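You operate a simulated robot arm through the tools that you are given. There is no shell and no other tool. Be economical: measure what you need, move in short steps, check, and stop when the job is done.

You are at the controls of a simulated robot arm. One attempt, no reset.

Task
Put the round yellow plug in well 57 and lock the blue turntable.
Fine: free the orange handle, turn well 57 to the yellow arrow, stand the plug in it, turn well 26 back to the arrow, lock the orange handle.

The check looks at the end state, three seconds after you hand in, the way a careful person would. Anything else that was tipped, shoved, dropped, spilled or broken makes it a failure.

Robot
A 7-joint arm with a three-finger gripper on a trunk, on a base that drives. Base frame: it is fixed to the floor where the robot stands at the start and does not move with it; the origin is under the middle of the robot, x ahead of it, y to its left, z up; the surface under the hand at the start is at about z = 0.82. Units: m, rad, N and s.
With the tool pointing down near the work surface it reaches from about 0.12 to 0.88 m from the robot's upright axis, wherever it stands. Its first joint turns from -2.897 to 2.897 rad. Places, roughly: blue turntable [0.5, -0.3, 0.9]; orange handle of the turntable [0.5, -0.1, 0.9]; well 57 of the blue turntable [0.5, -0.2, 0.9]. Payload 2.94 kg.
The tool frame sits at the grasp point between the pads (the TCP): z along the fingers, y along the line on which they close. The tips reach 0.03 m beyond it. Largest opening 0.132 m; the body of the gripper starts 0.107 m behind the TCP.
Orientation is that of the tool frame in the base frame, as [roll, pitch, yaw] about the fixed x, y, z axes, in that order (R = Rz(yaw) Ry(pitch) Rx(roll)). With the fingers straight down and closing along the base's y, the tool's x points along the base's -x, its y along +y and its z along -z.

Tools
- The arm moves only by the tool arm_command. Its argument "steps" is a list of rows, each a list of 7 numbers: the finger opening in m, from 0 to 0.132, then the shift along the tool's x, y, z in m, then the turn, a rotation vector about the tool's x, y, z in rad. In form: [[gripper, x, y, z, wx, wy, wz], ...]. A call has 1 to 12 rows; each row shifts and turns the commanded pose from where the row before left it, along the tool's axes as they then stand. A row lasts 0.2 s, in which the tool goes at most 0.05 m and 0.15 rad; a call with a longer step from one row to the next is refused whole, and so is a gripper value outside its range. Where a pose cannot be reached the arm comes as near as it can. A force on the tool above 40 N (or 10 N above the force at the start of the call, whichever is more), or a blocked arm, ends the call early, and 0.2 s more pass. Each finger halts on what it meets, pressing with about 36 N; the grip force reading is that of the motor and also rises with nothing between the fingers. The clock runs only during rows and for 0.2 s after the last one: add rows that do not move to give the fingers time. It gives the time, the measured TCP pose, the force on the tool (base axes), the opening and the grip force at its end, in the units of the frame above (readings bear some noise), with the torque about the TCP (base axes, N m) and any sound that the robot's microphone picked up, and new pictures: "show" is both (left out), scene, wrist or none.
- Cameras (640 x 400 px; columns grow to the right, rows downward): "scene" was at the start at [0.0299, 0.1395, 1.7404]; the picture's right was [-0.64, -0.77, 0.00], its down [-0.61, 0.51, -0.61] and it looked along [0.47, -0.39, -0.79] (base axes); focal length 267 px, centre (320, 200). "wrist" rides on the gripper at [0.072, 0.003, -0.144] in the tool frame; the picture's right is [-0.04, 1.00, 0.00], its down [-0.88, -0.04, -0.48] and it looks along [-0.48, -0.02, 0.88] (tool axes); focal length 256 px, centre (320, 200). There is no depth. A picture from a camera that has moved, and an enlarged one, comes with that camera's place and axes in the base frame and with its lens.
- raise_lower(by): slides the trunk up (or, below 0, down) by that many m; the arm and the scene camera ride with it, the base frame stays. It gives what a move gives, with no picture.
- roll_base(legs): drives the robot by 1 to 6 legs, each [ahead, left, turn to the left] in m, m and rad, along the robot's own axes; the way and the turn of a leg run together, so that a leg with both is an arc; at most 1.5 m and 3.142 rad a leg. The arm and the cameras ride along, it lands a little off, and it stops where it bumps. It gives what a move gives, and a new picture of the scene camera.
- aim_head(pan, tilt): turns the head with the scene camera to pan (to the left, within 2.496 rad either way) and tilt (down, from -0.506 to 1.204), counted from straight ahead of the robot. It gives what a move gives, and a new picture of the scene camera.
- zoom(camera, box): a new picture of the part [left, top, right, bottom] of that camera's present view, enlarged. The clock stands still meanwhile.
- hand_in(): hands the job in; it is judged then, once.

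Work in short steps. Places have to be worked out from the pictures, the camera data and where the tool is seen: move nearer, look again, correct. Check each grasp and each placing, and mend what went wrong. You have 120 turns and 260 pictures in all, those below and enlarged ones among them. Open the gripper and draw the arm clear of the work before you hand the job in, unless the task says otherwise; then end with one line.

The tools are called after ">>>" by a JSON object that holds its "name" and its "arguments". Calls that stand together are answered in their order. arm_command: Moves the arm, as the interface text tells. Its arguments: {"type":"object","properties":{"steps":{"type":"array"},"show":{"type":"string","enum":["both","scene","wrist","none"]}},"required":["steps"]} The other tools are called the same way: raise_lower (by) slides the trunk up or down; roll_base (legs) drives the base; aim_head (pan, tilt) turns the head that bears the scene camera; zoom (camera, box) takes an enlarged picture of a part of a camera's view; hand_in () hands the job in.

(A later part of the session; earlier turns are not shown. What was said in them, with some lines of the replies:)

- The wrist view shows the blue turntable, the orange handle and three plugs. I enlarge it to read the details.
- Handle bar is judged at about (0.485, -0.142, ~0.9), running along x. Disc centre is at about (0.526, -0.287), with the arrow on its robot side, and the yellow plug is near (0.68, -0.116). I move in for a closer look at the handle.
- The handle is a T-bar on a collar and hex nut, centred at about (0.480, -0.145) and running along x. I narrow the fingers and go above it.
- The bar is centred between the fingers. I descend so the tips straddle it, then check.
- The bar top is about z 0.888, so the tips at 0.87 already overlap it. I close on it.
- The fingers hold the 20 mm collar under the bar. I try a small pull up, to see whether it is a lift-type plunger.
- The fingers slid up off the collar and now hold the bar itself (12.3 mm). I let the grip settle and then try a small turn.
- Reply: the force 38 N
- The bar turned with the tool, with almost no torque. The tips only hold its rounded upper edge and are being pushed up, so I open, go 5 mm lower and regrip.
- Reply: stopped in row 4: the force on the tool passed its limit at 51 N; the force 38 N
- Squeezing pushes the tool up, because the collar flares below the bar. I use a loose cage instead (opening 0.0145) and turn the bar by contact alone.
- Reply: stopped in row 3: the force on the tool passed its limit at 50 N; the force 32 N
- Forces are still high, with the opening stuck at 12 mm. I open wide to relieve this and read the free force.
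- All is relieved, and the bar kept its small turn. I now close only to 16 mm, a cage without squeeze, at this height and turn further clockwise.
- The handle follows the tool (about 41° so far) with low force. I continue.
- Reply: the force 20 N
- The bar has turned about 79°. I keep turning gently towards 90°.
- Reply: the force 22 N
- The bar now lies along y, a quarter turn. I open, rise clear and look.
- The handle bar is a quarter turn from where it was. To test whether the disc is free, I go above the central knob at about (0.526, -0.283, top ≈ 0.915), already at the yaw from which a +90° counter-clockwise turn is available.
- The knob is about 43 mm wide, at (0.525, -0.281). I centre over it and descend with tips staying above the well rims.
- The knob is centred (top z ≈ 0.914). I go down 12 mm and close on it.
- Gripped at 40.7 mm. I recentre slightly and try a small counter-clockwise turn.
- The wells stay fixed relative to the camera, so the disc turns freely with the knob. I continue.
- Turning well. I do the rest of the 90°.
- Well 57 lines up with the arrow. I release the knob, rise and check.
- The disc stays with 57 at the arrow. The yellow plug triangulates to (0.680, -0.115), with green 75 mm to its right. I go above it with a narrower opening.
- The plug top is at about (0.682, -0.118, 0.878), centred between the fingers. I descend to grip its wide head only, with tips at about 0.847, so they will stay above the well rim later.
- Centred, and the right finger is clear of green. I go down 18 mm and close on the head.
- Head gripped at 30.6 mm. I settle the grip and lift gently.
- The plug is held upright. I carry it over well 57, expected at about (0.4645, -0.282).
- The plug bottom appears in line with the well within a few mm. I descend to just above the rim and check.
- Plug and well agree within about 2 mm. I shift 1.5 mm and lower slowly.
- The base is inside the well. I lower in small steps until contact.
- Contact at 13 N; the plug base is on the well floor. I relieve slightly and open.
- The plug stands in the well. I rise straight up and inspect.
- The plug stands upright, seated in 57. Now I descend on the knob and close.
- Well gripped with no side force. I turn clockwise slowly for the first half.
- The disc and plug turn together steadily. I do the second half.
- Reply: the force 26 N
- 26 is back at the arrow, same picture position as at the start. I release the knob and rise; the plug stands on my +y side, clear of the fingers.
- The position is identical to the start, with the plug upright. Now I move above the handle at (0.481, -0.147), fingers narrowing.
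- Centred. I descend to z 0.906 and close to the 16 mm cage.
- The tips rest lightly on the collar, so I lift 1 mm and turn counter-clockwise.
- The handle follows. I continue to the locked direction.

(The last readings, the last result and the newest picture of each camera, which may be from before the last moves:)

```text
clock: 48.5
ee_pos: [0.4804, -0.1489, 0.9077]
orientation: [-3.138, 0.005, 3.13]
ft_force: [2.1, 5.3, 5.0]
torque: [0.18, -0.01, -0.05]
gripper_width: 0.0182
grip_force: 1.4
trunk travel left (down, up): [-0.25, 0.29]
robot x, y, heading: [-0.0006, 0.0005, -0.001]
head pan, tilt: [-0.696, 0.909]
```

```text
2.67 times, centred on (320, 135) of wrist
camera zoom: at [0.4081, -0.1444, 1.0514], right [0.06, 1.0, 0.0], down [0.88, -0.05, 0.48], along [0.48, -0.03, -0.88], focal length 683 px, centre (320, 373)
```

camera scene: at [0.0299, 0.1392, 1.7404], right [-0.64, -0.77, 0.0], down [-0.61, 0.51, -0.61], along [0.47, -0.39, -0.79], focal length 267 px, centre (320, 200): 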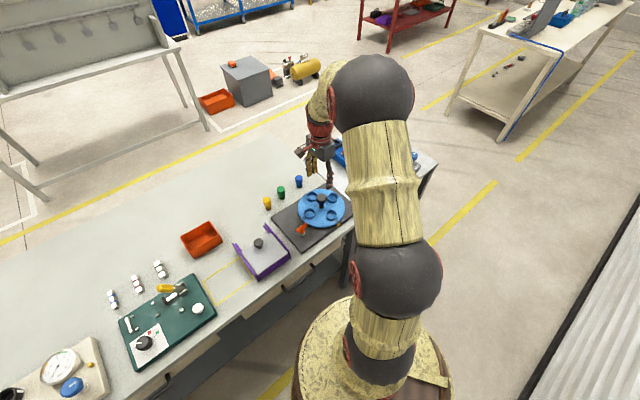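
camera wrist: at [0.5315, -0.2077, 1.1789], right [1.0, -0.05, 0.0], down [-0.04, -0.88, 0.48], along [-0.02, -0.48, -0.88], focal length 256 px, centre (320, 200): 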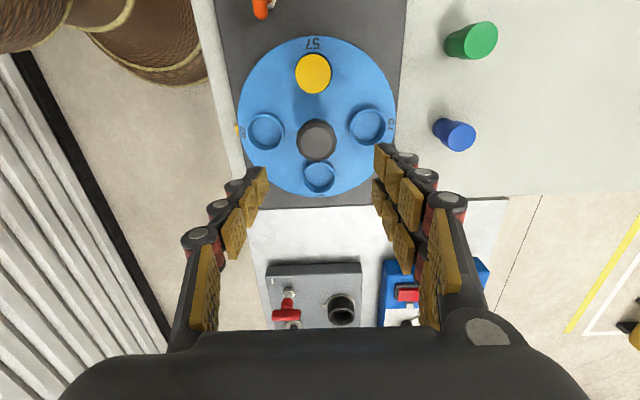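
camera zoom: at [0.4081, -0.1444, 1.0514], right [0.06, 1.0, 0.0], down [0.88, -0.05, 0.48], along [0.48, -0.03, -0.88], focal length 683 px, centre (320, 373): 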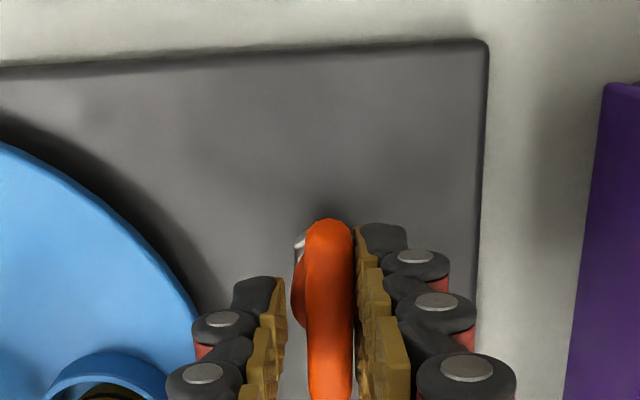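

The bar is within about 2-3° of its starting direction. I turn a little more to seat it fully, watching torque.

>>> {"name": "arm_command", "arguments": {"steps": [[0.016, 0, 0, 0, 0, 0, -0.04], [0.016, 0, 0, 0, 0, 0, -0.04], [0.016, 0, 0, 0, 0, 0, 0]], "show": "none"}}

>>> {"name": "zoom", "arguments": {"camera": "wrist", "box": [200, 60, 440, 210]}}

```text
clock: 49.2
ee_pos: [0.4787, -0.1488, 0.9069]
orientation: [-3.139, 0.005, -3.074]
ft_force: [1.1, 6.6, 6.4]
torque: [0.22, 0.02, -0.09]
gripper_width: 0.0193
grip_force: 2.7
trunk travel left (down, up): [-0.25, 0.29]
robot x, y, heading: [-0.0005, 0.0012, -0.001]
head pan, tilt: [-0.696, 0.909]
```

```text
2.67 times, centred on (320, 135) of wrist
camera zoom: at [0.408, -0.1497, 1.0514], right [-0.02, 1.0, 0.0], down [0.88, 0.02, 0.48], along [0.48, 0.01, -0.88], focal length 683 px, centre (320, 373)
```

zoom: 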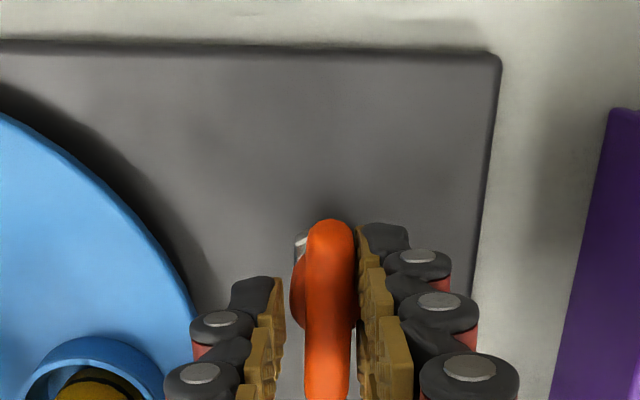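

The bar is now along x and resists (the fingers are being spread). I open, rise and compare with the start.

>>> {"name": "arm_command", "arguments": {"steps": [[0.035, 0, 0, 0, 0, 0, 0], [0.04, 0, 0, -0.01, 0, 0, 0], [0.04, 0, 0, -0.04, 0, 0, 0], [0.04, 0, 0, -0.05, 0, 0, 0], [0.06, 0.035, 0, -0.03, 0, 0, 0.07], [0.08, 0.035, 0, -0.02, 0, 0, 0], [0.08, 0, 0, 0, 0, 0, 0]], "show": "wrist"}}

>>> {"name": "zoom", "arguments": {"camera": "wrist", "box": [270, 150, 366, 210]}}

>>> {"name": "zoom", "arguments": {"camera": "scene", "box": [260, 180, 340, 240]}}

```text
clock: 50.9
ee_pos: [0.4064, -0.1488, 1.0559]
orientation: [-3.141, 0.004, 3.138]
ft_force: [-0.4, -0.3, -0.3]
torque: [0.02, -0.07, 0.02]
gripper_width: 0.0796
grip_force: 0.0
trunk travel left (down, up): [-0.25, 0.29]
robot x, y, heading: [0.0003, -0.0027, 0.0]
head pan, tilt: [-0.696, 0.909]
camera wrist: at [0.3355, -0.1443, 1.1993], right [0.05, 1.0, 0.0], down [0.88, -0.04, 0.48], along [0.48, -0.02, -0.88], focal length 256 px, centre (320, 200)
```

wrist: 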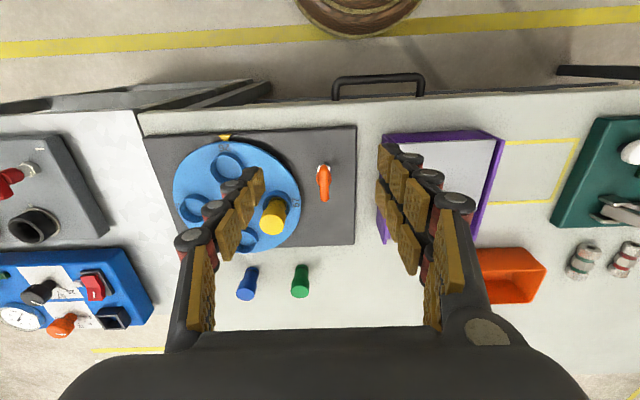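

```text
6.67 times, centred on (318, 180) of wrist
camera zoom: at [0.3355, -0.1443, 1.1993], right [0.05, 1.0, 0.0], down [0.88, -0.04, 0.48], along [0.48, -0.02, -0.88], focal length 1707 px, centre (333, 333)
```

zoom: 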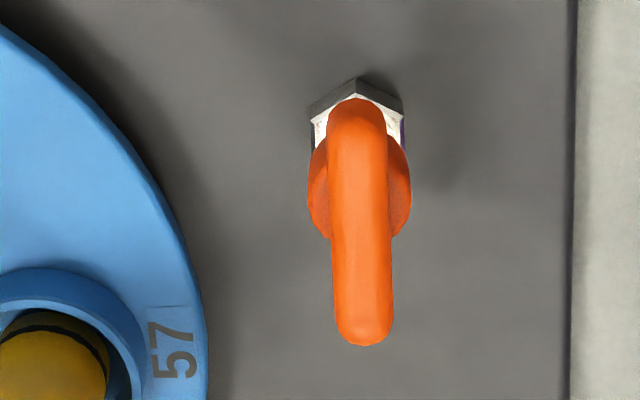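

```text
6.67 times, centred on (300, 210) of scene
camera zoom: at [0.0296, 0.1395, 1.7404], right [-0.64, -0.77, 0.0], down [-0.61, 0.51, -0.61], along [0.47, -0.39, -0.79], focal length 1782 px, centre (453, 133)
```

zoom: 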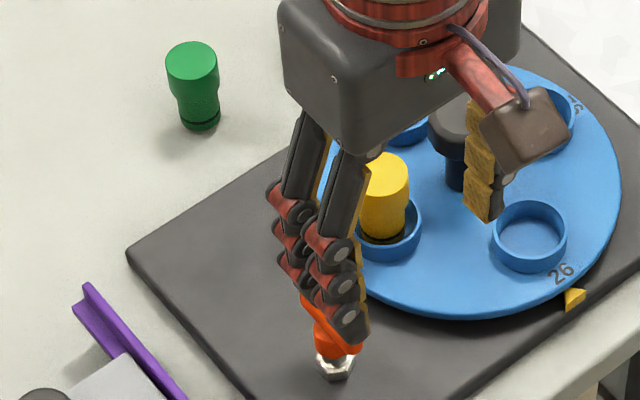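

The handle has the same tilt as at the very start, 26 is at the arrow and the plug stands in 57. I withdraw the arm upward and make a final check.

>>> {"name": "arm_command", "arguments": {"steps": [[0.1, 0, 0.0, -0.04, 0, 0, 0], [0.12, 0, 0.0, -0.045, 0, 0, 0], [0.132, 0, 0.02, -0.04, 0, 0, 0], [0.132, -0.03, 0.03, -0.02, 0, 0, 0], [0.132, -0.03, 0.03, -0.02, 0, 0, 0], [0.132, -0.03, 0.03, -0.01, 0, 0, 0], [0.132, -0.03, 0.02, 0, 0, 0, 0], [0.132, 0, 0, 0, 0, 0, 0]]}}

>>> {"name": "zoom", "arguments": {"camera": "scene", "box": [230, 150, 360, 250]}}

>>> {"name": "zoom", "arguments": {"camera": "wrist", "box": [60, 0, 320, 160]}}

```text
clock: 52.6
ee_pos: [0.5282, -0.0195, 1.2316]
orientation: [-3.14, 0.005, 3.139]
ft_force: [-0.3, 0.0, 0.7]
torque: [0.06, 0.01, 0.0]
gripper_width: 0.132
grip_force: 0.0
trunk travel left (down, up): [-0.25, 0.29]
robot x, y, heading: [0.0011, 0.0009, -0.001]
head pan, tilt: [-0.696, 0.909]
camera scene: at [0.0295, 0.1396, 1.7404], right [-0.64, -0.77, 0.0], down [-0.61, 0.51, -0.61], along [0.47, -0.39, -0.79], focal length 267 px, centre (320, 200)
camera wrist: at [0.4557, -0.0147, 1.376], right [0.05, 1.0, 0.0], down [0.88, -0.04, 0.48], along [0.48, -0.02, -0.88], focal length 256 px, centre (320, 200)
```

scene: 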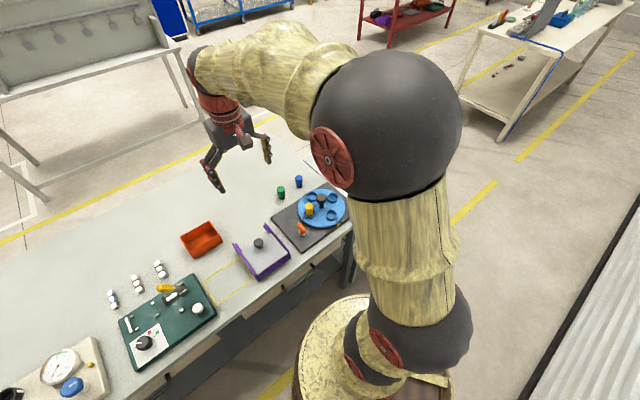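
wrist: 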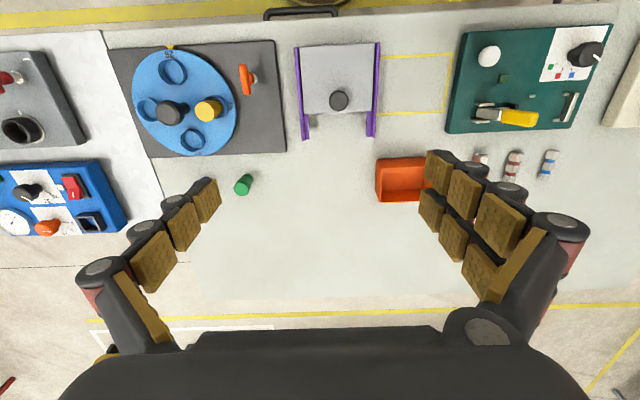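

```text
4.00 times, centred on (295, 200) of scene
camera zoom: at [0.0295, 0.1396, 1.7404], right [-0.64, -0.77, 0.0], down [-0.61, 0.51, -0.61], along [0.47, -0.39, -0.79], focal length 1069 px, centre (420, 200)
```

zoom: 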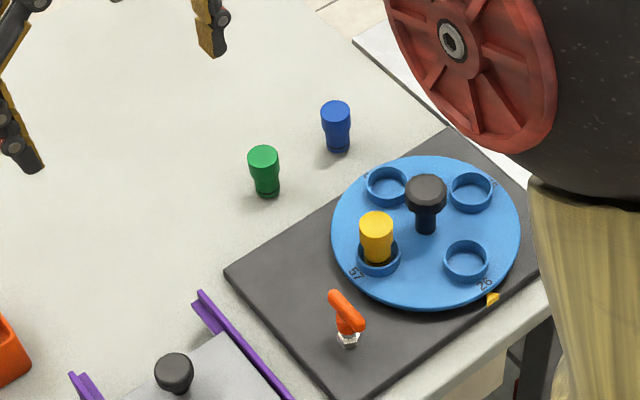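

```text
2.46 times, centred on (190, 80) of wrist
camera zoom: at [0.4557, -0.0147, 1.376], right [0.05, 1.0, 0.0], down [0.88, -0.04, 0.48], along [0.48, -0.02, -0.88], focal length 630 px, centre (640, 495)
```

zoom: 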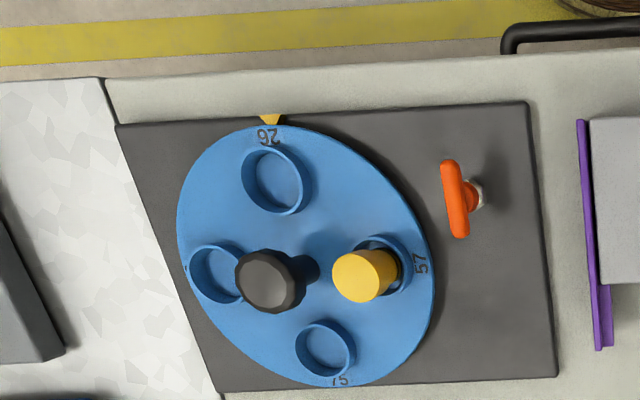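

The final views show the plug upright in well 57, 26 at the arrow, the handle back in its locked direction and everything else where it was. I hand in.

>>> {"name": "hand_in", "arguments": {}}

```text
The job is handed in.
```

The yellow plug is standing in well 57, well 26 is back at the arrow, and the orange handle is turned back to its starting (locked) direction; I judged the lock by that direction and did not try turning the disc to test it.
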